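You operate a simulated robot arm through the tools that you are given. There is no shell and no other tool.

You are at the controls of a simulated two-armed robot. One attempt, no reset.

## Task
Take the yellow cloth from the table top and lay it out flat on the bar top.

It is judged by the outcome, as a careful person would: the job done as asked, and still so three seconds after it is handed in. It fails if anything else is knocked over, pushed out of place, dropped, spilled or broken. Flat cloth is picked up by pressing the open fingertips on it (5 to 10 N) and closing them slowly along it; thin cloth reads only 2 to 8 mm in the jaws.

## Robot
Two 7-joint arms with three-finger grippers on one trunk, on a base that drives. Base frame: it is fixed to the floor where the robot stands at the start and does not move with it; the origin is under the middle of the robot, x ahead of it, y to its left, z up. Units: cm, rad, N and s.
The left shoulder is at the start at [2.8, 15.4, 104.1], the right one opposite. With the tool pointing down near the work surface each hand reaches from about 20 to 62 cm from the robot's upright axis, wherever it stands, measured 20 degrees to its own side. Places, roughly: bar top [120, 280, 90]; yellow cloth [275, 200, 75]. Payload 2.69 kg a hand.
The TCP of each hand is the grasp point between the finger pads, 2.9 cm short of the fingertips. In the tool frame z runs along the fingers and y along their closing line. The gripper opens to 12 cm. The gripper's body begins 7.8 cm behind the TCP.
Orientation is that of the tool frame in the base frame, as a unit quaternion [x, y, z, w]. With the fingers straight down and closing along the base's y, the tool's x points along the base's -x, its y along +y and its z along -z.

## Interface
- The arms move only by the tool step_arm. It takes "left_deltas", "right_deltas" or both (then of equal length, played together; a hand with none holds still); each is text: rows parted by semicolons, each of 7 numbers parted by spaces: the finger opening in cm, from 0 to 12, then the shift along the tool's x, y, z in units of 50 mm (1.0 is 50 mm), then the turn, a rotation vector about the tool's x, y, z in units of 4 degrees (1.0 is 4 degrees). In form: hand dx dy dz rx ry rz; .... A call has 1 to 20 rows; each row shifts and turns the commanded pose from where the row before left it, along the tool's axes as they then stand. A call with a number of a shift or a turn outside -1 to 1 is refused whole. Each row takes 0.2 s and may step no farther than 5 cm and 0.15 rad from the row before; otherwise, or with a gripper value out of range, the whole call is refused. Where a pose cannot be reached the arm comes as near as it can. A force on the tool above 40 N (or 10 N above the force at the start of the call, whichever is more), or a blocked arm, ends the call early, and 0.2 s more pass. The fingers move at their own pace and stop on an object; they squeeze with about 22 N. The grip force told is the motor's: it shows also when the fingers shut on nothing. Time passes only in rows, and 0.2 s behind the last, so rows that do not move let the fingers close. The reply holds the time, the measured pose of the TCP, the force on the tool along the base axes, the opening and the grip force, in the units named above and with some noise, with the torque about the TCP (base axes, N m) and any sound that the robot's microphone picked up.
- Cameras (640 x 400 px; columns grow to the right, rows downward): "scene" is now at [13.01, -0.2, 118.99]; the picture's right is [-0.02, -1.00, 0.00], its down [-0.56, 0.01, -0.83] and it looks along [0.82, -0.02, -0.56] (base axes); focal length 288 px, centre (320, 200). "left" rides on the left gripper at [6.3, 0, -10.4] in its tool frame; the picture's right is [0.00, 1.00, 0.00], its down [-0.83, 0.00, -0.56] and it looks along [-0.56, 0.00, 0.83] (tool axes); focal length 275 px, centre (320, 200). "right" rides on the right gripper at [6.3, 0, -10.4] in its tool frame; the picture's right is [0.01, 1.00, 0.00], its down [-0.83, 0.00, -0.56] and it looks along [-0.56, 0.00, 0.83] (tool axes); focal length 275 px, centre (320, 200). There is no depth. A picture from a camera that has moved, and an enlarged one, comes with that camera's place and axes in the base frame and with its lens.
- snapshot(camera): a new picture of that camera. It takes no simulated time.
- slide_trunk(by): slides the trunk up (or, below 0, down) by that many cm; the arms and the scene camera ride with it, the base frame stays. It gives what a move gives, with no picture.
- drive_base(legs): drives the robot by 1 to 6 legs, each [ahead, left, turn to the left] in cm, cm and rad, along the robot's own axes; the way and the turn of a leg run together, so that a leg with both is an arc; at most 150 cm and 3.142 rad a leg. The arms and the cameras ride along, it lands a little off, and it stops where it bumps. It gives what a move gives.
- head_to(pan, tilt): turns the head with the scene camera to pan (to the left, within 1.396 rad either way) and tilt (down, from -0.506 to 1.204), counted from straight ahead of the robot. It gives what a move gives.
- close_up(camera, box): a new picture of the part [left, top, right, bottom] of that camera's present view, enlarged. It takes no simulated time.
- hand_in(): hands the job in; it is judged then, once.

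Nothing tells you exact positions but the pictures and the camera data. Unless the task says otherwise, let go and move clear before handing in.

The tools are called as a command line: name --argument value ..., lists and objects as JSON in quotes. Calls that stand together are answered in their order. step_arm: Moves the arms, as the interface text tells. Its arguments: {"type":"object","properties":{"left_deltas":{"type":"string"},"right_deltas":{"type":"string"}},"required":[]} The other tools are called the same way: slide_trunk (by) slides the trunk up or down; drive_base (legs) drives the base; head_to (pan, tilt) turns the head that bears the scene camera; snapshot (camera) takes a picture; close_up (camera, box) takes an enlarged picture of a part of a camera's view; hand_in () hands the job in.

At the start:

```text
time: 0.0
left_eef_pos: [44.48, 21.3, 95.05]
left_ee_rot: [0.001, 1.0, 0.0, 0.0]
left_ft_force: [-0.1, 0.2, -0.1]
left_ft_torque: [0.01, 0.0, 0.03]
left_finger_gap: 12.0
left_gripper_force: 0.1
right_eef_pos: [40.87, -19.5, 95.99]
right_ee_rot: [0.0, 1.0, -0.001, 0.001]
right_ft_force: [-0.3, -0.4, -0.6]
right_ft_torque: [0.03, 0.0, 0.0]
right_finger_gap: 11.99
right_gripper_force: 0.0
trunk travel left (down, up): [-40.4, 3.4]
robot x, y, heading: [0.11, -0.23, 0.001]
head pan, tilt: [-0.021, 0.6]
```

scene: 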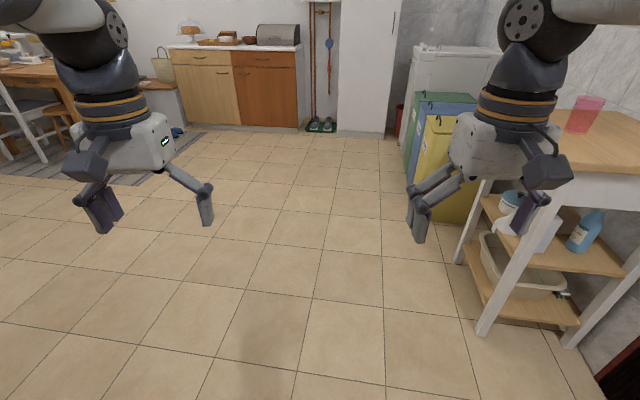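
right: 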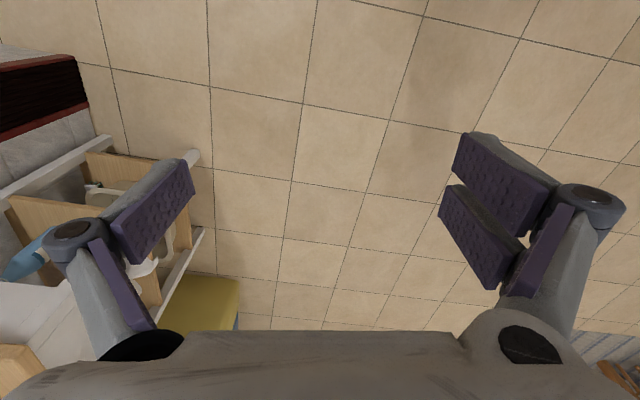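
left: 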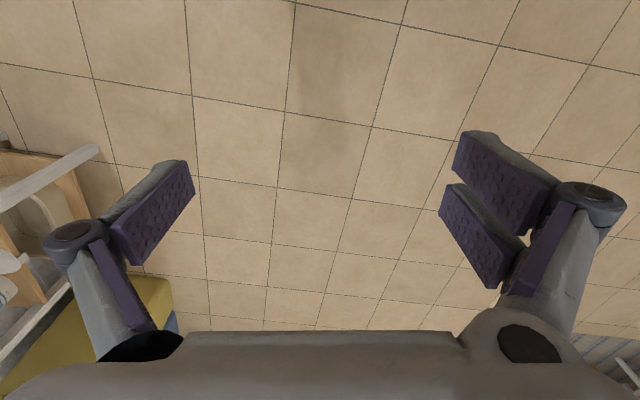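

I see a kitchen: a counter ahead, a side table to the right with a cup, and the dining area off to the left where the cloth should be. I'll look left with the head before driving.

head_to --pan 0.65 --tilt 0.25

```text
time: 1.1
left_eef_pos: [44.34, 21.18, 95.06]
left_ee_rot: [0.001, 1.0, 0.0, 0.0]
left_ft_force: [0.1, -1.2, -0.4]
left_ft_torque: [0.02, 0.04, -0.01]
left_finger_gap: 12.01
left_gripper_force: 0.1
right_eef_pos: [40.77, -19.56, 95.95]
right_ee_rot: [0.0, 1.0, 0.0, 0.002]
right_ft_force: [0.7, -0.2, -0.3]
right_ft_torque: [-0.01, 0.02, 0.0]
right_finger_gap: 12.0
right_gripper_force: 0.0
trunk travel left (down, up): [-40.4, 3.4]
robot x, y, heading: [-0.16, -0.16, -0.001]
head pan, tilt: [0.649, 0.25]
```

The head is now turned left; I take a picture to see the table and the bar.

snapshot --camera "scene"

```text
taken
camera scene: at [11.61, 5.62, 122.21], right [0.6, -0.8, 0.0], down [-0.2, -0.15, -0.97], along [0.77, 0.59, -0.25], focal length 288 px, centre (320, 200)
```

scene: 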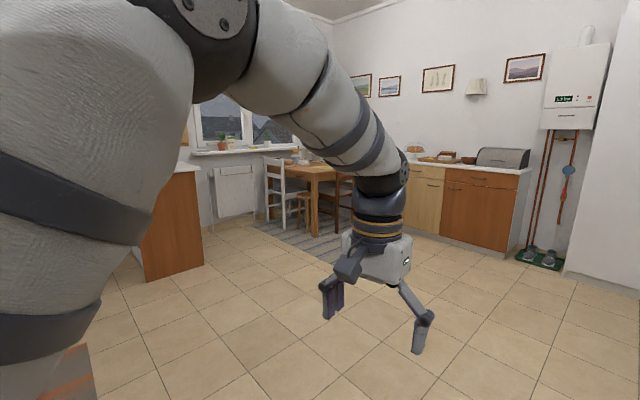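

The wooden dining table is beyond the left arm and the bar's end panel is at the left. I'll enlarge both.

close_up --camera "scene" --box '[180, 90, 420, 240]'

head_to --pan 1.25 --tilt 0.25

```text
2.67 times, centred on (300, 165) of scene
camera zoom: at [11.61, 5.62, 122.21], right [0.6, -0.8, 0.0], down [-0.2, -0.15, -0.97], along [0.77, 0.59, -0.25], focal length 767 px, centre (373, 293)
```

zoom: 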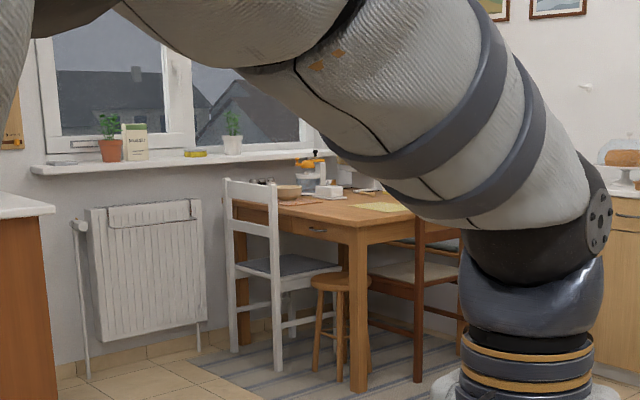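

```text
time: 2.0
left_eef_pos: [44.4, 21.12, 95.0]
left_ee_rot: [0.0, 1.0, -0.001, 0.0]
left_ft_force: [0.2, 0.5, 0.4]
left_ft_torque: [0.03, 0.02, 0.0]
left_finger_gap: 11.97
left_gripper_force: 0.0
right_eef_pos: [40.74, -19.44, 96.01]
right_ee_rot: [0.0, 1.0, 0.001, 0.002]
right_ft_force: [0.1, 0.2, -0.2]
right_ft_torque: [0.04, -0.01, 0.02]
right_finger_gap: 11.97
right_gripper_force: 0.0
trunk travel left (down, up): [-40.4, 3.4]
robot x, y, heading: [0.19, -0.09, 0.002]
head pan, tilt: [1.25, 0.25]
```

The table has a white chair, a stool and a brown chair around it; the yellow cloth lies near the front edge. Now I look at the bar.

snapshot --camera "scene"

```text
taken
camera scene: at [7.12, 8.84, 122.21], right [0.95, -0.32, 0.0], down [-0.08, -0.23, -0.97], along [0.31, 0.92, -0.25], focal length 288 px, centre (320, 200)
```

scene: 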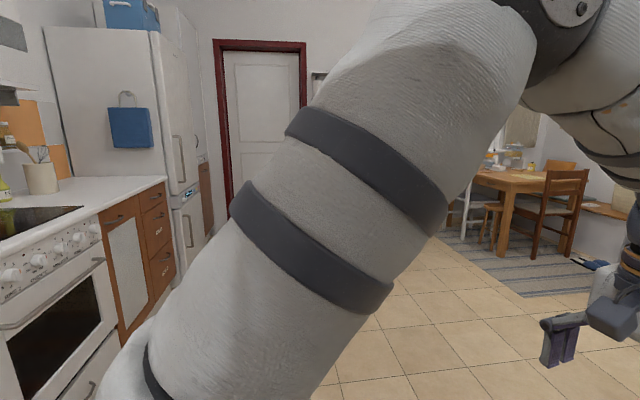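

The arm hides most of the bar. The floor ahead is clear, so I'll drive ahead and turn left for a clearer view of both surfaces.

drive_base --legs '[[90, 0, 0], [0, 0, 1.0]]'

head_to --pan 0.0 --tilt 0.3

snapshot --camera "scene"

```text
time: 9.3
left_eef_pos: [93.78, 49.39, 95.04]
left_ee_rot: [-0.491, 0.871, 0.0, 0.001]
left_ft_force: [-0.2, -0.5, -0.3]
left_ft_torque: [0.0, -0.01, -0.01]
left_finger_gap: 12.01
left_gripper_force: 0.1
right_eef_pos: [126.62, 25.18, 96.07]
right_ee_rot: [-0.49, 0.872, 0.001, 0.002]
right_ft_force: [0.2, 0.0, -0.3]
right_ft_torque: [0.01, -0.01, 0.03]
right_finger_gap: 12.0
right_gripper_force: 0.2
trunk travel left (down, up): [-40.4, 3.4]
robot x, y, heading: [88.71, 0.74, 1.022]
head pan, tilt: [1.25, 0.25]
```

```text
time: 10.7
left_eef_pos: [93.72, 49.36, 95.07]
left_ee_rot: [-0.489, 0.872, 0.001, 0.0]
left_ft_force: [1.2, 0.1, 0.4]
left_ft_torque: [0.02, 0.0, 0.01]
left_finger_gap: 12.0
left_gripper_force: 0.0
right_eef_pos: [126.62, 25.13, 95.99]
right_ee_rot: [-0.49, 0.872, 0.002, 0.002]
right_ft_force: [0.5, -0.3, -0.1]
right_ft_torque: [0.03, 0.01, 0.03]
right_finger_gap: 11.99
right_gripper_force: 0.0
trunk travel left (down, up): [-40.4, 3.4]
robot x, y, heading: [88.64, 0.52, 1.025]
head pan, tilt: [0.0, 0.3]
```

```text
taken
camera scene: at [95.83, 11.97, 121.74], right [0.85, -0.52, 0.0], down [-0.15, -0.25, -0.96], along [0.5, 0.82, -0.3], focal length 288 px, centre (320, 200)
```

scene: 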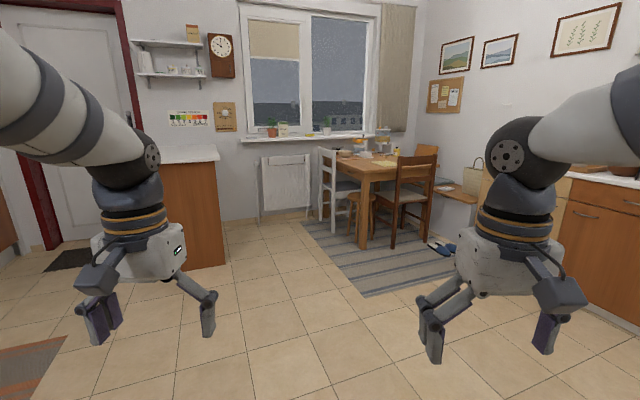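

close_up --camera "scene" --box '[300, 120, 460, 220]'

close_up --camera "scene" --box '[120, 110, 280, 210]'

```text
4.00 times, centred on (380, 170) of scene
camera zoom: at [95.83, 11.97, 121.74], right [0.85, -0.52, 0.0], down [-0.15, -0.25, -0.96], along [0.5, 0.82, -0.3], focal length 1151 px, centre (80, 320)
```

zoom: 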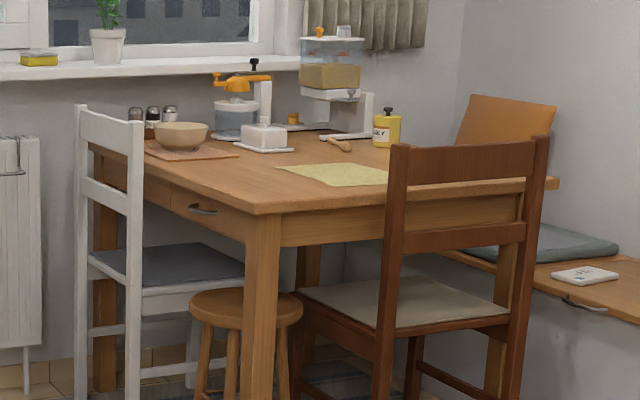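

```text
4.00 times, centred on (200, 160) of scene
camera zoom: at [95.83, 11.97, 121.74], right [0.85, -0.52, 0.0], down [-0.15, -0.25, -0.96], along [0.5, 0.82, -0.3], focal length 1151 px, centre (800, 360)
```

zoom: 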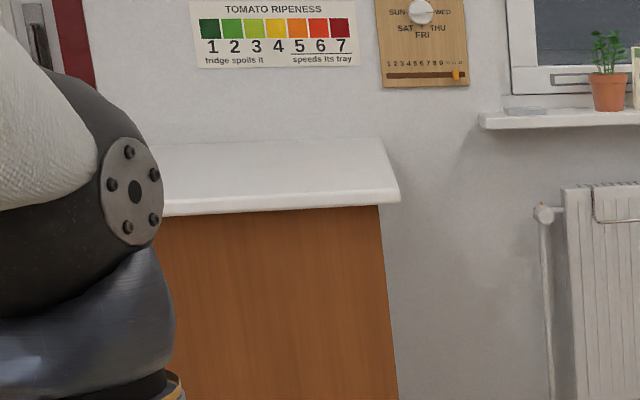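

The white bar top is a peninsula whose near end is at about y 213 with its right edge near x 140–157, and it looks clear. The table's near corner is about (238,181), with the cloth around (281,205) behind the brown chair's back. I'll drive closer for better pictures.

drive_base --legs '[[115, 0, 0]]'

head_to --pan -0.2 --tilt 0.45

snapshot --camera "scene"

```text
time: 16.6
left_eef_pos: [153.51, 146.44, 95.04]
left_ee_rot: [-0.488, 0.873, 0.001, 0.0]
left_ft_force: [0.3, -0.1, 0.5]
left_ft_torque: [0.0, 0.02, 0.04]
left_finger_gap: 11.99
left_gripper_force: 0.1
right_eef_pos: [186.15, 122.04, 96.05]
right_ee_rot: [-0.488, 0.873, 0.001, 0.002]
right_ft_force: [-0.8, 0.3, 0.5]
right_ft_torque: [-0.03, -0.01, -0.03]
right_finger_gap: 12.01
right_gripper_force: 0.1
trunk travel left (down, up): [-40.4, 3.4]
robot x, y, heading: [148.38, 97.6, 1.018]
head pan, tilt: [0.0, 0.3]
```

```text
time: 17.3
left_eef_pos: [153.57, 146.46, 95.19]
left_ee_rot: [-0.488, 0.873, -0.001, -0.001]
left_ft_force: [0.4, 0.3, 0.7]
left_ft_torque: [0.02, 0.04, -0.03]
left_finger_gap: 11.98
left_gripper_force: 0.1
right_eef_pos: [186.12, 122.01, 96.03]
right_ee_rot: [-0.488, 0.873, 0.001, 0.002]
right_ft_force: [0.0, 0.1, -0.1]
right_ft_torque: [-0.01, 0.02, 0.01]
right_finger_gap: 11.99
right_gripper_force: 0.0
trunk travel left (down, up): [-40.4, 3.4]
robot x, y, heading: [148.09, 97.67, 1.021]
head pan, tilt: [-0.201, 0.45]
```

```text
taken
camera scene: at [156.67, 107.74, 120.35], right [0.73, -0.68, 0.0], down [-0.3, -0.32, -0.9], along [0.62, 0.66, -0.43], focal length 288 px, centre (320, 200)
```

scene: 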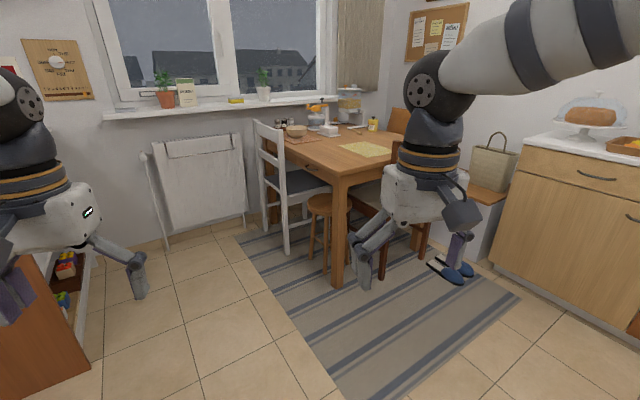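

close_up --camera "scene" --box '[240, 90, 432, 210]'

```text
3.33 times, centred on (336, 150) of scene
camera zoom: at [156.67, 107.74, 120.35], right [0.73, -0.68, 0.0], down [-0.3, -0.32, -0.9], along [0.62, 0.66, -0.43], focal length 959 px, centre (267, 367)
```

zoom: 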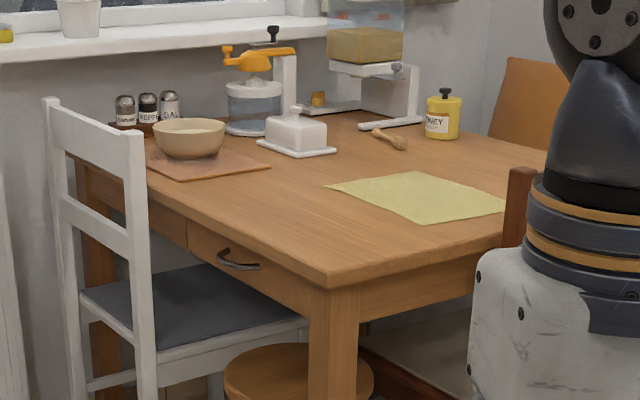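

From here the cloth is a rectangle of roughly 19 x 27 cm centred near (284,206), right behind the brown chair's back, and the table's near corner is around (243,188). I'll move closer to the table's front-left corner to see it more exactly.

drive_base --legs '[[0, 0, -0.72], [62, 0, 0], [0, 0, 0.72]]'

head_to --pan -0.1 --tilt 0.55

snapshot --camera "scene"

```text
time: 24.5
left_eef_pos: [211.81, 164.69, 94.99]
left_ee_rot: [-0.487, 0.873, 0.0, 0.0]
left_ft_force: [-0.1, -0.7, 0.2]
left_ft_torque: [0.01, -0.02, 0.02]
left_finger_gap: 11.99
left_gripper_force: 0.0
right_eef_pos: [244.47, 140.07, 96.04]
right_ee_rot: [-0.487, 0.873, 0.001, 0.002]
right_ft_force: [-0.3, 0.2, -0.4]
right_ft_torque: [0.03, 0.03, 0.01]
right_finger_gap: 11.99
right_gripper_force: 0.0
trunk travel left (down, up): [-40.4, 3.4]
robot x, y, heading: [206.55, 115.67, 1.019]
head pan, tilt: [-0.201, 0.45]
```

```text
time: 25.2
left_eef_pos: [211.83, 164.66, 95.17]
left_ee_rot: [-0.487, 0.873, 0.0, 0.001]
left_ft_force: [0.2, 0.0, 0.3]
left_ft_torque: [-0.01, -0.03, 0.0]
left_finger_gap: 11.99
left_gripper_force: 0.2
right_eef_pos: [244.46, 140.14, 96.0]
right_ee_rot: [-0.487, 0.873, 0.001, 0.001]
right_ft_force: [-0.3, -0.4, -0.3]
right_ft_torque: [-0.01, -0.04, -0.04]
right_finger_gap: 12.0
right_gripper_force: 0.0
trunk travel left (down, up): [-40.4, 3.4]
robot x, y, heading: [206.68, 115.96, 1.023]
head pan, tilt: [-0.099, 0.55]
```

```text
taken
camera scene: at [214.1, 126.39, 119.45], right [0.79, -0.61, 0.0], down [-0.32, -0.41, -0.85], along [0.52, 0.68, -0.52], focal length 288 px, centre (320, 200)
```

scene: 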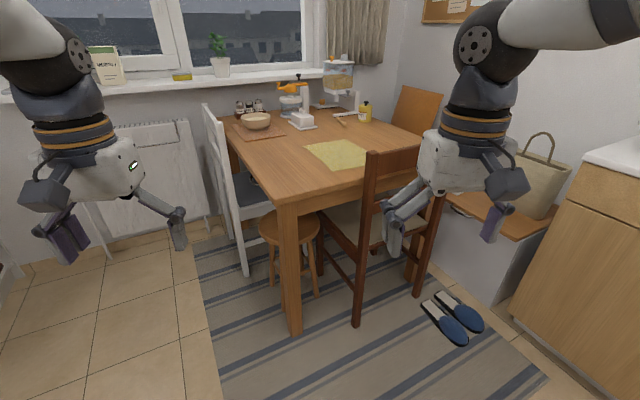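

close_up --camera "scene" --box '[240, 100, 432, 220]'

```text
3.33 times, centred on (336, 160) of scene
camera zoom: at [214.1, 126.39, 119.45], right [0.79, -0.61, 0.0], down [-0.32, -0.41, -0.85], along [0.52, 0.68, -0.52], focal length 959 px, centre (267, 333)
```

zoom: 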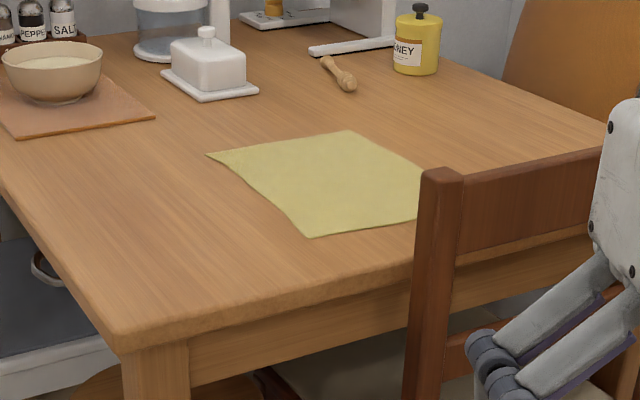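

The cloth's corners come out at about A(278,223), B(299,219), C(293,192), D(273.5,197) on a top at z≈75–76, with the brown chair's back close in front of the table edge around y≈178. I'll look straight down to see how big my own base is before moving in.

head_to --pan 0.0 --tilt 1.2

snapshot --camera "scene"

snapshot --camera "right"

snapshot --camera "left"

```text
time: 26.2
left_eef_pos: [211.82, 164.63, 95.15]
left_ee_rot: [-0.487, 0.873, 0.0, 0.0]
left_ft_force: [0.5, -0.1, -0.7]
left_ft_torque: [-0.04, 0.02, 0.03]
left_finger_gap: 12.03
left_gripper_force: 0.1
right_eef_pos: [244.37, 140.2, 96.04]
right_ee_rot: [-0.487, 0.873, 0.001, 0.002]
right_ft_force: [0.4, 0.2, -0.1]
right_ft_torque: [-0.01, -0.05, -0.03]
right_finger_gap: 11.99
right_gripper_force: 0.0
trunk travel left (down, up): [-40.4, 3.4]
robot x, y, heading: [205.96, 115.84, 1.017]
head pan, tilt: [0.0, 1.201]
```

```text
taken
camera scene: at [211.58, 124.02, 114.54], right [0.85, -0.53, 0.0], down [-0.49, -0.79, -0.36], along [0.19, 0.31, -0.93], focal length 288 px, centre (320, 200)
```

scene: 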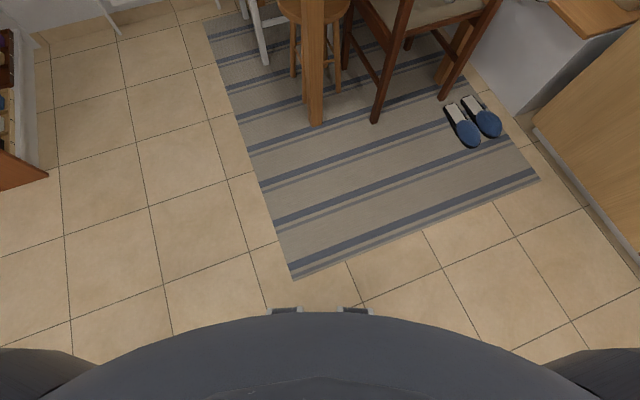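

```text
taken
camera right: at [241.26, 134.7, 106.45], right [-0.85, 0.52, 0.0], down [0.43, 0.71, 0.56], along [0.29, 0.48, -0.83], focal length 275 px, centre (320, 200)
```

right: 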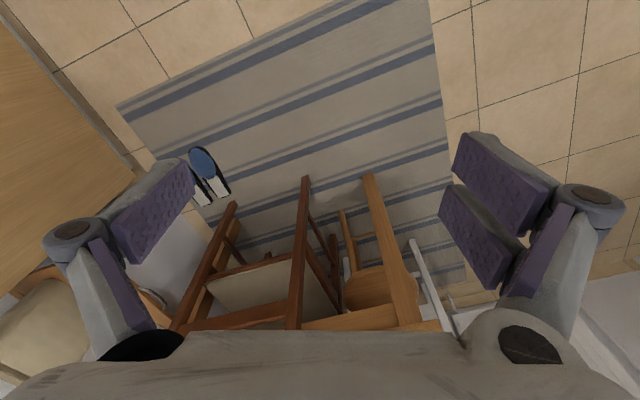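

```text
taken
camera left: at [208.47, 159.4, 105.61], right [-0.85, 0.53, 0.0], down [0.44, 0.7, 0.56], along [0.29, 0.47, -0.83], focal length 275 px, centre (320, 200)
```

left: 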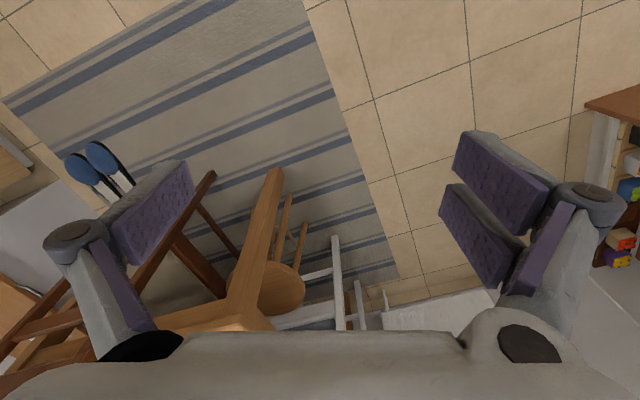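

The dark arc at the bottom is my chest; two small grey pieces just peek out past it. I enlarge that to judge the base's extent.

close_up --camera "scene" --box '[240, 280, 400, 380]'

head_to --pan 1.35 --tilt 1.2

snapshot --camera "scene"

```text
4.00 times, centred on (320, 330) of scene
camera zoom: at [211.58, 124.02, 114.54], right [0.85, -0.53, 0.0], down [-0.49, -0.79, -0.36], along [0.19, 0.31, -0.93], focal length 1151 px, centre (320, -320)
```

zoom: 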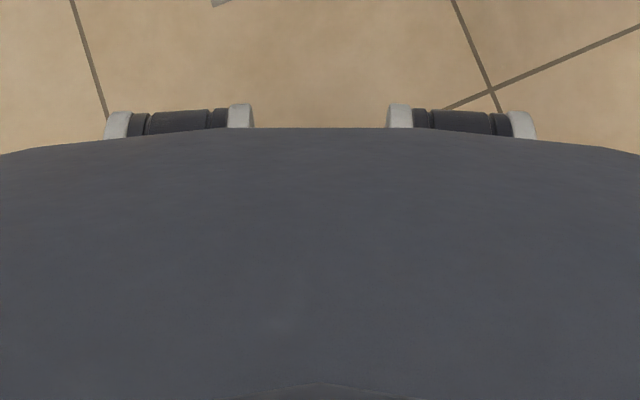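

```text
time: 27.7
left_eef_pos: [211.62, 164.66, 95.03]
left_ee_rot: [-0.489, 0.872, -0.002, 0.001]
left_ft_force: [0.0, 0.9, 0.5]
left_ft_torque: [-0.02, 0.0, -0.01]
left_finger_gap: 12.02
left_gripper_force: 0.0
right_eef_pos: [244.42, 140.04, 96.06]
right_ee_rot: [-0.487, 0.873, 0.001, 0.001]
right_ft_force: [-0.5, -1.1, 0.3]
right_ft_torque: [0.02, 0.03, 0.02]
right_finger_gap: 12.0
right_gripper_force: 0.1
trunk travel left (down, up): [-40.4, 3.4]
robot x, y, heading: [206.4, 115.65, 1.021]
head pan, tilt: [1.349, 1.201]
```

```text
taken
camera scene: at [208.69, 124.84, 114.51], right [1.0, -0.01, 0.0], down [-0.01, -0.93, -0.36], along [0.0, 0.36, -0.93], focal length 288 px, centre (320, 200)
```

scene: 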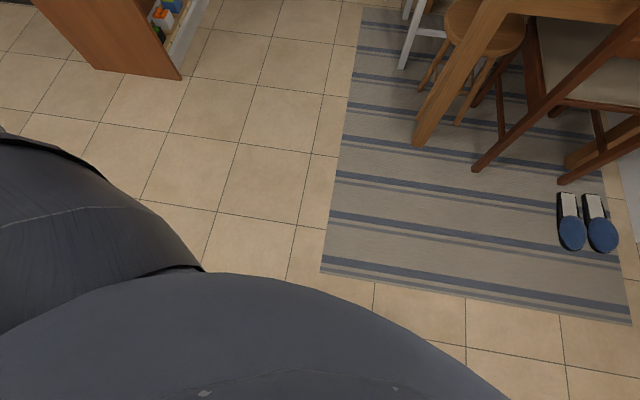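

My base's wheels reach only about 12 cm ahead of my centre, so I can stand fairly close to the chair. I retake the view now the head has settled.

head_to --pan -0.3 --tilt 0.9

snapshot --camera "scene"

```text
time: 29.4
left_eef_pos: [211.82, 164.67, 95.1]
left_ee_rot: [-0.487, 0.873, 0.0, 0.0]
left_ft_force: [0.9, -0.3, -0.1]
left_ft_torque: [-0.03, 0.01, 0.01]
left_finger_gap: 11.98
left_gripper_force: 0.1
right_eef_pos: [244.58, 140.09, 96.01]
right_ee_rot: [-0.488, 0.873, 0.001, 0.001]
right_ft_force: [0.3, -0.7, 0.5]
right_ft_torque: [0.04, -0.04, 0.04]
right_finger_gap: 11.99
right_gripper_force: 0.1
trunk travel left (down, up): [-40.4, 3.4]
robot x, y, heading: [206.69, 115.7, 1.018]
head pan, tilt: [-0.3, 0.901]
```

```text
taken
camera scene: at [214.33, 124.23, 116.51], right [0.66, -0.75, 0.0], down [-0.59, -0.52, -0.62], along [0.47, 0.41, -0.78], focal length 288 px, centre (320, 200)
```

scene: 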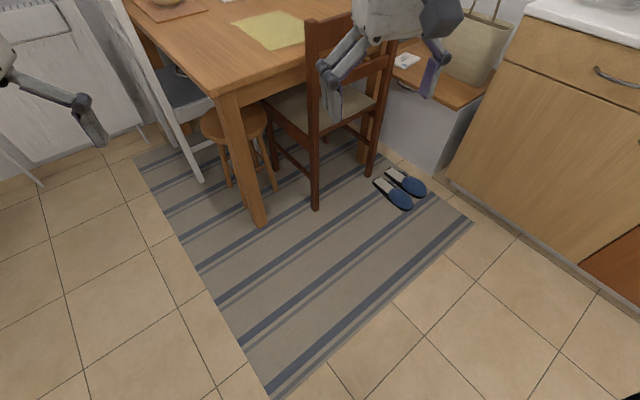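

Chair rear feet are at about (278,183) and (313,174), slippers near (308–318,150–170); the chair back's top is near z 89. Before driving in behind the chair I raise both hands so they clear the chair back.

step_arm --left_deltas "8 0 0 -1 0 0 0; 6 0 0 -1 0 0 0; 5 0 0 -1 0 0 0; 5 0 0 -0.6 0 0 0; 5 0 0 0 0 0 0; 5 0 0 0 0 0 0" --right_deltas "8 0 0 -1 0 0 0; 6 0 0 -1 0 0 0; 5 0 0 -1 0 0 0; 5 0 0 -0.4 0 0 0; 5 0 0 0 0 0 0; 5 0 0 0 0 0 0"

```text
time: 30.8
left_eef_pos: [211.64, 164.82, 113.03]
left_ee_rot: [-0.487, 0.873, 0.0, 0.0]
left_ft_force: [-0.6, 0.0, 0.0]
left_ft_torque: [-0.01, -0.01, -0.01]
left_finger_gap: 5.0
left_gripper_force: 0.1
right_eef_pos: [244.5, 140.05, 113.02]
right_ee_rot: [-0.487, 0.873, 0.001, 0.001]
right_ft_force: [0.5, 0.1, 0.6]
right_ft_torque: [0.03, -0.02, 0.01]
right_finger_gap: 5.0
right_gripper_force: 0.1
trunk travel left (down, up): [-40.4, 3.4]
robot x, y, heading: [206.56, 115.93, 1.014]
head pan, tilt: [-0.3, 0.901]
```

Both hands are up at z 113. I drive sideways and ahead to about (262,130), then turn to face the cloth squarely (heading about 1.34).

drive_base --legs '[[0, -39.6, 0], [41.2, 0, 0], [0, 0, 0.326]]'

head_to --pan 0.0 --tilt 0.75

snapshot --camera "scene"

```text
time: 37.6
left_eef_pos: [251.71, 178.91, 113.06]
left_ee_rot: [-0.619, 0.786, 0.0, -0.001]
left_ft_force: [-0.6, -0.1, -0.1]
left_ft_torque: [-0.03, -0.03, 0.0]
left_finger_gap: 4.99
left_gripper_force: 0.2
right_eef_pos: [290.72, 165.46, 113.03]
right_ee_rot: [-0.619, 0.785, 0.001, 0.002]
right_ft_force: [0.3, -0.4, 1.0]
right_ft_torque: [0.01, 0.05, 0.03]
right_finger_gap: 5.01
right_gripper_force: 0.0
trunk travel left (down, up): [-40.4, 3.4]
robot x, y, heading: [261.99, 130.74, 1.337]
head pan, tilt: [-0.3, 0.901]
```

```text
time: 38.4
left_eef_pos: [251.77, 178.99, 113.01]
left_ee_rot: [-0.619, 0.786, 0.001, 0.0]
left_ft_force: [0.0, -0.2, -0.5]
left_ft_torque: [0.01, -0.01, 0.01]
left_finger_gap: 5.04
left_gripper_force: 0.0
right_eef_pos: [290.66, 165.61, 112.88]
right_ee_rot: [-0.619, 0.786, 0.001, 0.001]
right_ft_force: [-1.0, 0.0, 0.1]
right_ft_torque: [-0.02, -0.02, 0.03]
right_finger_gap: 5.02
right_gripper_force: 0.1
trunk travel left (down, up): [-40.4, 3.4]
robot x, y, heading: [262.41, 130.39, 1.339]
head pan, tilt: [0.0, 0.75]
```

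```text
taken
camera scene: at [265.09, 142.74, 117.7], right [0.97, -0.23, 0.0], down [-0.16, -0.66, -0.73], along [0.17, 0.71, -0.68], focal length 288 px, centre (320, 200)
```

scene: 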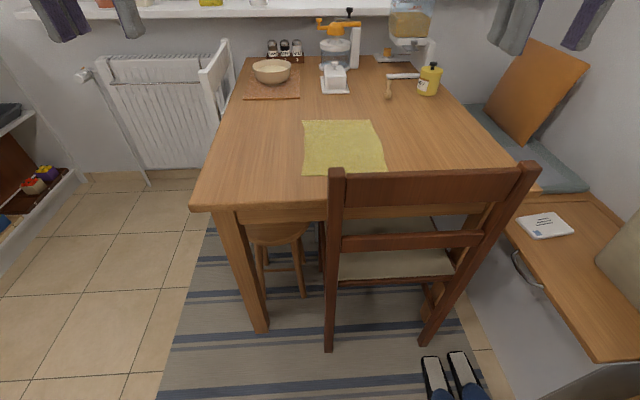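

Now I have a clear view of the cloth just past the chair back. I enlarge it to measure its corners.

close_up --camera "scene" --box '[270, 95, 430, 195]'

```text
4.00 times, centred on (350, 145) of scene
camera zoom: at [265.09, 142.74, 117.7], right [0.97, -0.23, 0.0], down [-0.16, -0.66, -0.73], along [0.17, 0.71, -0.68], focal length 1151 px, centre (200, 420)
```

zoom: 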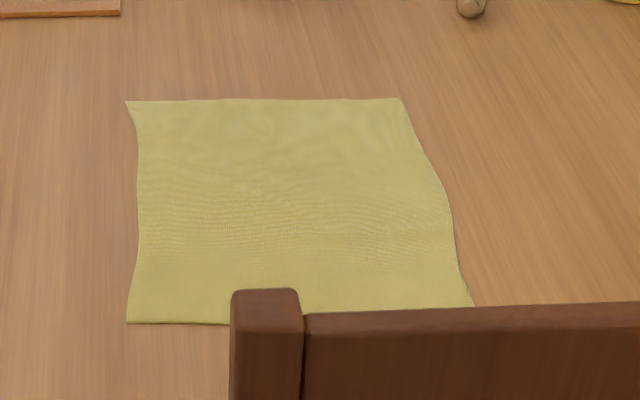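

Corners measured: A(278.5,224), B(299,219.5), C(293.5,191.7), D(273.3,196.7), consistent with z 75. I slide the trunk up a bit for more clearance over the chair back and move in to about (268,146).

slide_trunk --by 3.0

drive_base --legs '[[14.5, -1.9, 0]]'

head_to --pan -0.5 --tilt 0.45

snapshot --camera "scene"

snapshot --camera "right"

snapshot --camera "left"

```text
time: 39.2
left_eef_pos: [251.79, 179.11, 115.81]
left_ee_rot: [-0.62, 0.785, -0.001, -0.002]
left_ft_force: [0.2, 0.5, -0.9]
left_ft_torque: [-0.03, 0.01, 0.03]
left_finger_gap: 5.03
left_gripper_force: 0.0
right_eef_pos: [290.77, 165.69, 115.92]
right_ee_rot: [-0.619, 0.785, 0.0, 0.0]
right_ft_force: [0.0, 0.3, 0.0]
right_ft_torque: [-0.01, -0.01, 0.0]
right_finger_gap: 4.99
right_gripper_force: 0.1
trunk travel left (down, up): [-43.4, 0.4]
robot x, y, heading: [261.56, 130.73, 1.336]
head pan, tilt: [0.0, 0.75]
```

```text
time: 40.5
left_eef_pos: [257.15, 192.81, 116.06]
left_ee_rot: [-0.62, 0.785, 0.0, 0.0]
left_ft_force: [0.7, 0.3, -0.6]
left_ft_torque: [0.0, -0.03, -0.02]
left_finger_gap: 5.01
left_gripper_force: 0.1
right_eef_pos: [296.07, 179.39, 115.92]
right_ee_rot: [-0.619, 0.785, 0.001, 0.002]
right_ft_force: [-0.5, 0.8, 0.1]
right_ft_torque: [-0.05, 0.03, 0.01]
right_finger_gap: 5.01
right_gripper_force: 0.1
trunk travel left (down, up): [-43.4, 0.4]
robot x, y, heading: [267.2, 144.18, 1.331]
head pan, tilt: [0.0, 0.75]
```

```text
time: 41.5
left_eef_pos: [257.03, 192.72, 116.16]
left_ee_rot: [-0.619, 0.785, 0.0, 0.0]
left_ft_force: [0.3, -0.3, -0.3]
left_ft_torque: [0.02, -0.03, -0.01]
left_finger_gap: 5.01
left_gripper_force: 0.1
right_eef_pos: [295.95, 179.45, 115.94]
right_ee_rot: [-0.619, 0.785, 0.001, 0.002]
right_ft_force: [-0.5, 0.1, 0.1]
right_ft_torque: [0.02, -0.04, 0.03]
right_finger_gap: 5.01
right_gripper_force: 0.0
trunk travel left (down, up): [-43.4, 0.4]
robot x, y, heading: [267.08, 144.31, 1.335]
head pan, tilt: [-0.499, 0.45]
```

```text
taken
camera scene: at [273.75, 151.89, 123.58], right [0.74, -0.67, 0.0], down [-0.29, -0.32, -0.9], along [0.6, 0.67, -0.44], focal length 288 px, centre (320, 200)
```

scene: 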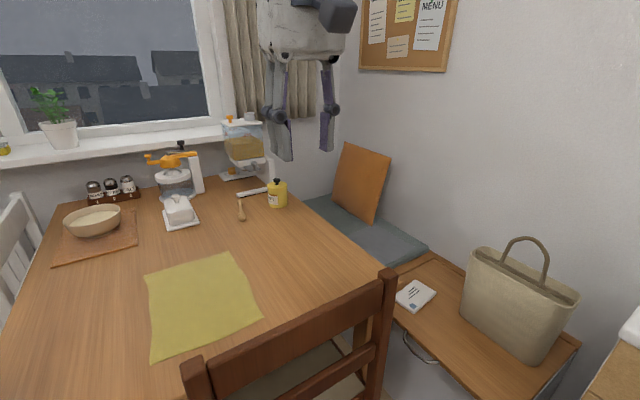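

```text
taken
camera right: at [294.64, 173.17, 126.4], right [-0.97, 0.23, 0.0], down [0.19, 0.81, 0.56], along [0.13, 0.54, -0.83], focal length 275 px, centre (320, 200)
```

right: 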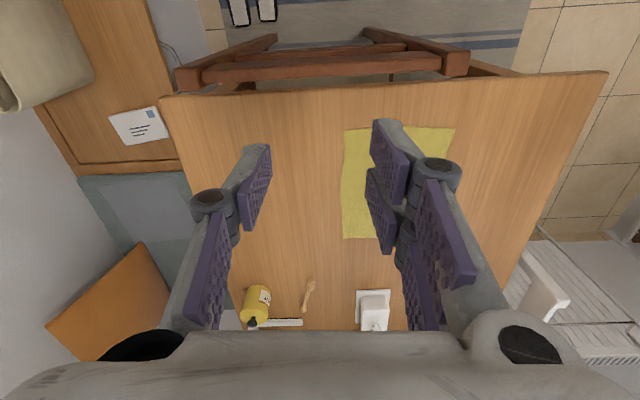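

```text
taken
camera left: at [255.55, 186.65, 126.55], right [-0.97, 0.24, 0.0], down [0.2, 0.81, 0.56], along [0.13, 0.54, -0.83], focal length 275 px, centre (320, 200)
```

left: 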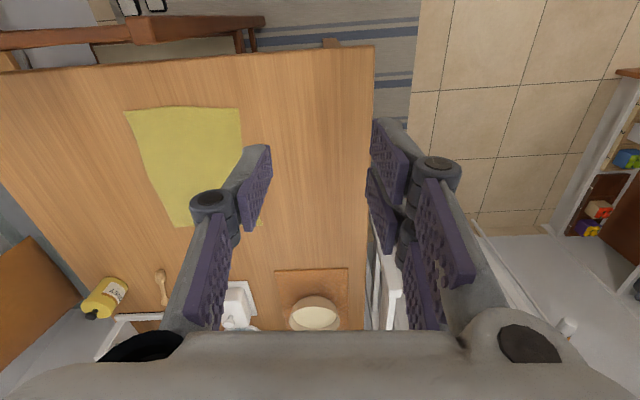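

The wrist views confirm the corners: D(273.5,196.6) and C(294.3,192) are the near ones, about 52.5 cm ahead of me. I'll bring each hand over its near corner at height and turn them about 45° outward so the fingers close across the corners.

step_arm --left_deltas "4 -0.4 -0.692 0 0 0 0; 4 -0.4 -0.692 0 0 0 0; 3 -0.4 -0.692 0 0 0 0; 3 -0.4 -0.692 0 0 0 0; 3 -0.4 -0.692 0 0 0 0; 3 0 0 0 0 0 1; 3 0 0 0 0 0 1; 3 0 0 0 0 0 1; 3 0 0 0 0 0 1; 3 0 0 0 0 0 1; 3 0 0 0 0 0 1; 3 0 0 0 0 0 1; 3 0 0 0 0 0 1; 3 0 0 0 0 0 1; 3 0 0 0 0 0 1; 3 0 0 0 0 0 1; 3 0 0 0 0 0 0" --right_deltas "4 -0.56 0.268 0 0 0 0; 4 -0.56 0.268 0 0 0 0; 3 -0.56 0.268 0 0 0 0; 3 -0.56 0.268 0 0 0 0; 3 -0.56 0.268 0 0 0 0; 3 0 0 0 0 0 -1; 3 0 0 0 0 0 -1; 3 0 0 0 0 0 -1; 3 0 0 0 0 0 -1; 3 0 0 0 0 0 -1; 3 0 0 0 0 0 -1; 3 0 0 0 0 0 -1; 3 0 0 0 0 0 -1; 3 0 0 0 0 0 -1; 3 0 0 0 0 0 -1; 3 0 0 0 0 0 -1; 3 0 0 0 0 0 0"

head_to --pan 0.0 --tilt 0.45

snapshot --camera "scene"

snapshot --camera "right"

snapshot --camera "left"

```text
time: 45.0
left_eef_pos: [266.75, 192.77, 113.69]
left_ee_rot: [-0.279, 0.96, 0.0, 0.001]
left_ft_force: [0.0, 0.2, 0.0]
left_ft_torque: [0.01, -0.02, 0.03]
left_finger_gap: 3.0
left_gripper_force: 0.1
left hand out of reach, approached as far as the arm can: row 2, 3, 4, 5
right_eef_pos: [294.34, 186.44, 116.11]
right_ee_rot: [0.869, -0.495, -0.001, -0.002]
right_ft_force: [-0.8, -0.4, 0.2]
right_ft_torque: [-0.02, -0.01, 0.03]
right_finger_gap: 2.97
right_gripper_force: 0.1
right hand out of reach, approached as far as the arm can: row 3, 4, 5
trunk travel left (down, up): [-43.4, 0.4]
robot x, y, heading: [267.39, 144.29, 1.334]
head pan, tilt: [-0.499, 0.45]
```

```text
time: 46.0
left_eef_pos: [266.79, 192.8, 113.67]
left_ee_rot: [-0.28, 0.96, -0.001, -0.001]
left_ft_force: [0.4, -0.1, 0.5]
left_ft_torque: [-0.01, 0.01, -0.01]
left_finger_gap: 2.98
left_gripper_force: 0.0
right_eef_pos: [294.49, 186.43, 116.08]
right_ee_rot: [0.868, -0.496, 0.0, -0.003]
right_ft_force: [0.0, 0.6, 0.5]
right_ft_torque: [0.02, -0.02, -0.04]
right_finger_gap: 2.98
right_gripper_force: 0.1
trunk travel left (down, up): [-43.4, 0.4]
robot x, y, heading: [267.18, 144.41, 1.332]
head pan, tilt: [0.0, 0.45]
```

```text
taken
camera scene: at [269.75, 154.0, 123.58], right [0.97, -0.23, 0.0], down [-0.1, -0.42, -0.9], along [0.21, 0.88, -0.44], focal length 288 px, centre (320, 200)
```

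scene: 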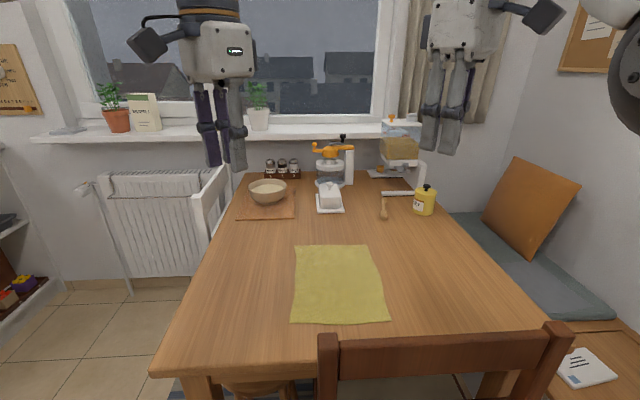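

```text
taken
camera right: at [297.79, 180.96, 126.51], right [-0.86, -0.51, 0.0], down [-0.43, 0.71, 0.56], along [-0.28, 0.48, -0.83], focal length 275 px, centre (320, 200)
```

right: 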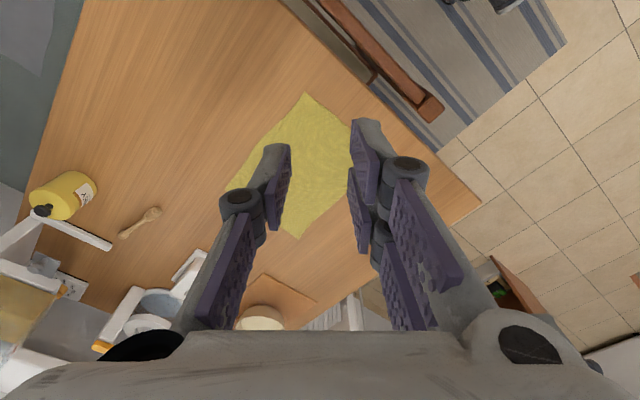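

```text
taken
camera left: at [261.44, 189.48, 124.19], right [-0.53, 0.85, 0.0], down [0.7, 0.44, 0.56], along [0.47, 0.3, -0.83], focal length 275 px, centre (320, 200)
```

left: 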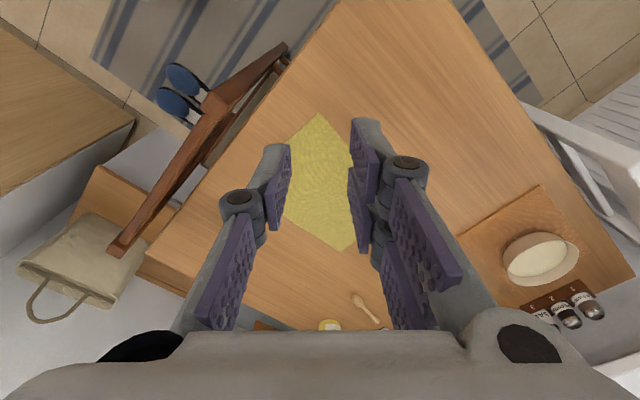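

At height the arms reach only about 47 cm ahead, so I'll descend first and extend once lower. First 15 cm straight down, then look.

step_arm --left_deltas "3 0 0 1 0 0 0; 3 0 0 1 0 0 0; 3 0 0 1 0 0 0; 3 0 0 0 0 0 0" --right_deltas "3 0 0 1 0 0 0; 3 0 0 1 0 0 0; 3 0 0 1 0 0 0; 3 0 0 0 0 0 0"

snapshot --camera "scene"

```text
time: 47.0
left_eef_pos: [266.93, 192.69, 98.82]
left_ee_rot: [-0.279, 0.96, 0.0, 0.0]
left_ft_force: [-1.0, -0.6, 1.4]
left_ft_torque: [0.0, 0.0, 0.0]
left_finger_gap: 3.01
left_gripper_force: 0.1
right_eef_pos: [294.34, 186.61, 101.01]
right_ee_rot: [0.868, -0.496, 0.0, -0.002]
right_ft_force: [0.1, -0.8, -0.3]
right_ft_torque: [0.03, 0.01, -0.01]
right_finger_gap: 3.01
right_gripper_force: 0.0
trunk travel left (down, up): [-43.4, 0.4]
robot x, y, heading: [267.36, 144.34, 1.332]
head pan, tilt: [0.0, 0.45]
```

```text
taken
camera scene: at [269.71, 153.92, 123.61], right [0.97, -0.23, 0.0], down [-0.1, -0.42, -0.9], along [0.21, 0.88, -0.43], focal length 288 px, centre (320, 200)
```

scene: 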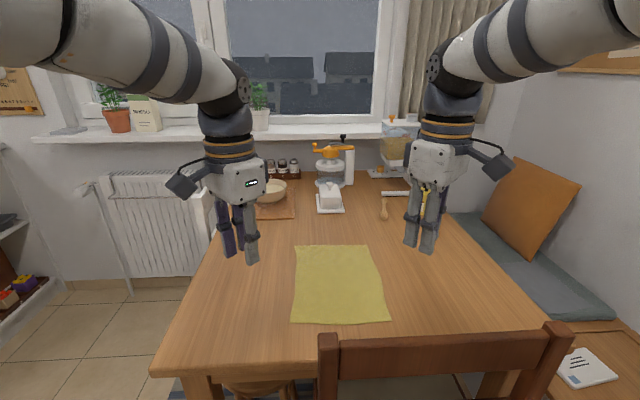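

The forearms come in high from the sides, well clear of the chair. Now I continue down while extending to a spot just above the two near corners.

step_arm --left_deltas "3 -0.44 -0.015 0.5 0 0 0; 3 -0.44 -0.015 0.5 0 0 0; 3 -0.44 -0.015 0.5 0 0 0; 3 -0.44 -0.015 0.5 0 0 0; 3 -0.44 -0.015 0.5 0 0 0; 3 0 0 0 0 0 0" --right_deltas "3 -0.321 -0.112 0.58 0 0 0; 3 -0.321 -0.112 0.58 0 0 0; 3 -0.321 -0.112 0.58 0 0 0; 3 -0.321 -0.112 0.58 0 0 0; 3 -0.321 -0.112 0.58 0 0 0; 3 0 0 0 0 0 0"

snapshot --camera "scene"

snapshot --camera "left"

snapshot --camera "right"

```text
time: 48.4
left_eef_pos: [275.94, 197.53, 86.26]
left_ee_rot: [-0.28, 0.96, 0.001, 0.001]
left_ft_force: [0.0, -0.9, 0.2]
left_ft_torque: [0.05, 0.04, -0.03]
left_finger_gap: 2.99
left_gripper_force: 0.1
left hand out of reach, approached as far as the arm can: row 5
right_eef_pos: [292.92, 194.85, 86.54]
right_ee_rot: [0.869, -0.496, -0.001, -0.003]
right_ft_force: [0.7, -0.5, 0.3]
right_ft_torque: [-0.03, 0.0, 0.0]
right_finger_gap: 3.0
right_gripper_force: 0.0
trunk travel left (down, up): [-43.4, 0.4]
robot x, y, heading: [267.71, 144.62, 1.335]
head pan, tilt: [0.0, 0.45]
```

```text
taken
camera scene: at [269.71, 153.92, 123.61], right [0.97, -0.23, 0.0], down [-0.1, -0.42, -0.9], along [0.21, 0.88, -0.43], focal length 288 px, centre (320, 200)
```

scene: 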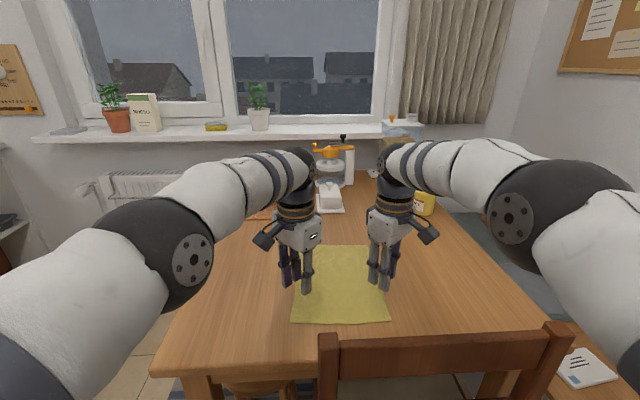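

```text
taken
camera left: at [270.6, 194.19, 96.85], right [-0.53, 0.85, 0.0], down [0.7, 0.44, 0.56], along [0.47, 0.3, -0.83], focal length 275 px, centre (320, 200)
```

left: 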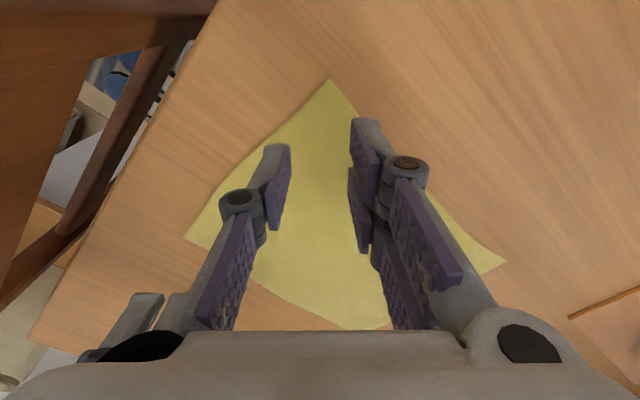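

```text
taken
camera right: at [296.23, 189.41, 97.0], right [-0.86, -0.51, 0.0], down [-0.43, 0.71, 0.56], along [-0.28, 0.48, -0.83], focal length 275 px, centre (320, 200)
```

right: 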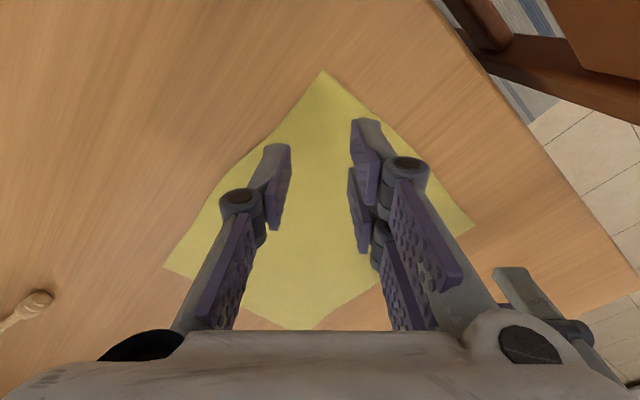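

Left hand sits 1.1 cm ahead and 2.0 cm in from corner D, and is at its reach limit; the right is 2.2/1.9 cm in from C as wanted. I'll drive 4 cm ahead for reach margin and pull the hands back accordingly.

drive_base --legs '[[4, 0, 0]]'

```text
time: 49.3
left_eef_pos: [276.9, 201.4, 86.21]
left_ee_rot: [-0.28, 0.96, 0.0, 0.0]
left_ft_force: [0.0, 0.9, -0.1]
left_ft_torque: [-0.02, 0.01, -0.01]
left_finger_gap: 3.0
left_gripper_force: 0.1
right_eef_pos: [293.93, 198.89, 86.5]
right_ee_rot: [0.868, -0.496, 0.0, -0.001]
right_ft_force: [-0.4, 0.4, -1.3]
right_ft_torque: [-0.03, 0.0, 0.0]
right_finger_gap: 3.01
right_gripper_force: 0.1
trunk travel left (down, up): [-43.4, 0.4]
robot x, y, heading: [268.77, 148.27, 1.335]
head pan, tilt: [0.0, 0.45]
```

I now centre both hands over the points 2.2 cm in from each near corner and lower to about z 80.

step_arm --left_deltas "3 0.206 -0.221 0 0 0 0; 3 0.206 -0.221 0 0 0 0; 3 0 0 0.6 0 0 0; 3 0 0 0.6 0 0 0; 3 0 0 0 0 0 0" --right_deltas "3 0.284 0.313 0 0 0 0; 3 0.284 0.313 0 0 0 0; 3 0 0 0.62 0 0 0; 3 0 0 0.62 0 0 0; 3 0 0 0 0 0 0"

snapshot --camera "left"

snapshot --camera "right"

```text
time: 50.5
left_eef_pos: [276.36, 198.4, 80.34]
left_ee_rot: [-0.279, 0.96, 0.001, 0.0]
left_ft_force: [0.2, 0.0, -0.4]
left_ft_torque: [-0.01, 0.0, -0.02]
left_finger_gap: 3.0
left_gripper_force: 0.0
right_eef_pos: [292.79, 194.92, 80.33]
right_ee_rot: [0.868, -0.497, -0.001, -0.002]
right_ft_force: [-0.5, 0.4, 0.4]
right_ft_torque: [0.01, 0.01, -0.01]
right_finger_gap: 3.0
right_gripper_force: 0.0
trunk travel left (down, up): [-43.4, 0.4]
robot x, y, heading: [268.16, 148.04, 1.335]
head pan, tilt: [0.0, 0.45]
```

```text
taken
camera left: at [271.09, 195.19, 90.82], right [-0.53, 0.85, 0.0], down [0.7, 0.44, 0.56], along [0.47, 0.3, -0.83], focal length 275 px, centre (320, 200)
```

left: 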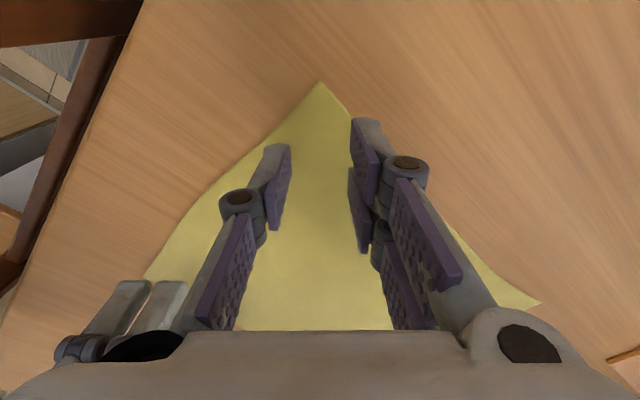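

```text
taken
camera right: at [296.05, 189.29, 90.83], right [-0.86, -0.51, 0.0], down [-0.43, 0.71, 0.56], along [-0.28, 0.48, -0.83], focal length 275 px, centre (320, 200)
```

right: 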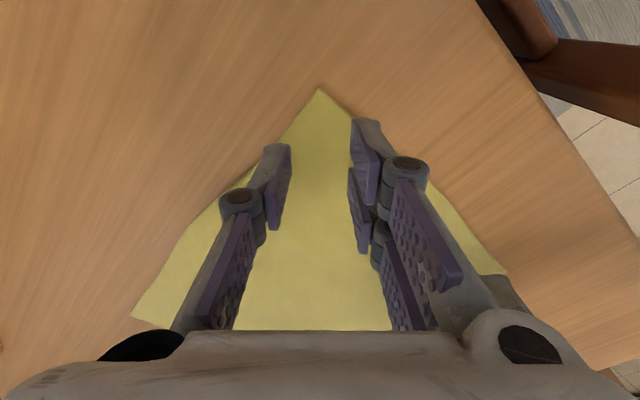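

Both hands are centred over the corners with both fingertips on the cloth side. I go a half centimetre further in along the diagonal and lower gently towards contact.

step_arm --left_deltas "3 -0.1 0 0 0 0 0; 3 0 0 0.1 0 0 0; 3 0 0 0.1 0 0 0; 3 0 0 0.1 0 0 0; 3 0 0 0.06 0 0 0; 3 0 0 0 0 0 0" --right_deltas "3 -0.1 0 0 0 0 0; 3 0 0 0.1 0 0 0; 3 0 0 0.1 0 0 0; 3 0 0 0.1 0 0 0; 3 0 0 0.06 0 0 0; 3 0 0 0 0 0 0"

```text
time: 51.9
left_eef_pos: [276.82, 198.8, 78.64]
left_ee_rot: [-0.28, 0.96, 0.0, -0.001]
left_ft_force: [-0.7, 0.4, 0.3]
left_ft_torque: [-0.03, 0.0, 0.01]
left_finger_gap: 3.0
left_gripper_force: 0.2
right_eef_pos: [292.43, 195.34, 78.44]
right_ee_rot: [0.868, -0.496, 0.0, -0.002]
right_ft_force: [-0.5, -0.2, 0.5]
right_ft_torque: [0.0, 0.01, -0.05]
right_finger_gap: 2.98
right_gripper_force: 0.1
trunk travel left (down, up): [-43.4, 0.4]
robot x, y, heading: [268.44, 148.22, 1.329]
head pan, tilt: [0.0, 0.45]
```

step_arm --left_deltas "3 0 0 0.04 0 0 0; 3 0 0 0.04 0 0 0; 3 0 0 0.04 0 0 0; 3 0 0 0 0 0 0" --right_deltas "3 0 0 0.04 0 0 0; 3 0 0 0.04 0 0 0; 3 0 0 0.04 0 0 0; 3 0 0 0 0 0 0"

```text
time: 52.9
left_eef_pos: [276.82, 198.8, 78.1]
left_ee_rot: [-0.279, 0.96, 0.001, 0.001]
left_ft_force: [-0.1, 0.4, 0.5]
left_ft_torque: [-0.02, 0.0, -0.01]
left_finger_gap: 2.98
left_gripper_force: 0.0
right_eef_pos: [292.37, 195.36, 78.03]
right_ee_rot: [0.868, -0.496, 0.0, -0.003]
right_ft_force: [-0.6, -0.7, 7.2]
right_ft_torque: [-0.12, 0.08, 0.03]
right_finger_gap: 3.0
right_gripper_force: 0.0
trunk travel left (down, up): [-43.4, 0.4]
robot x, y, heading: [268.53, 148.41, 1.333]
head pan, tilt: [0.0, 0.45]
```

The right fingertips are in contact at about 7 N; the left is just short. I lower only the left by a little.

step_arm --left_deltas "3 0 0 0.02 0 0 0; 3 0 0 0.01 0 0 0; 3 0 0 0 0 0 0"

```text
time: 53.7
left_eef_pos: [276.87, 198.75, 78.04]
left_ee_rot: [-0.28, 0.96, 0.002, 0.001]
left_ft_force: [1.7, 1.1, 15.6]
left_ft_torque: [-0.19, 0.0, -0.03]
left_finger_gap: 3.0
left_gripper_force: 0.1
right_eef_pos: [292.45, 195.34, 77.94]
right_ee_rot: [0.868, -0.497, 0.0, -0.002]
right_ft_force: [-0.6, 1.0, 5.0]
right_ft_torque: [0.01, 0.05, -0.03]
right_finger_gap: 2.99
right_gripper_force: 0.1
trunk travel left (down, up): [-43.4, 0.4]
robot x, y, heading: [268.44, 148.43, 1.334]
head pan, tilt: [0.0, 0.45]
```

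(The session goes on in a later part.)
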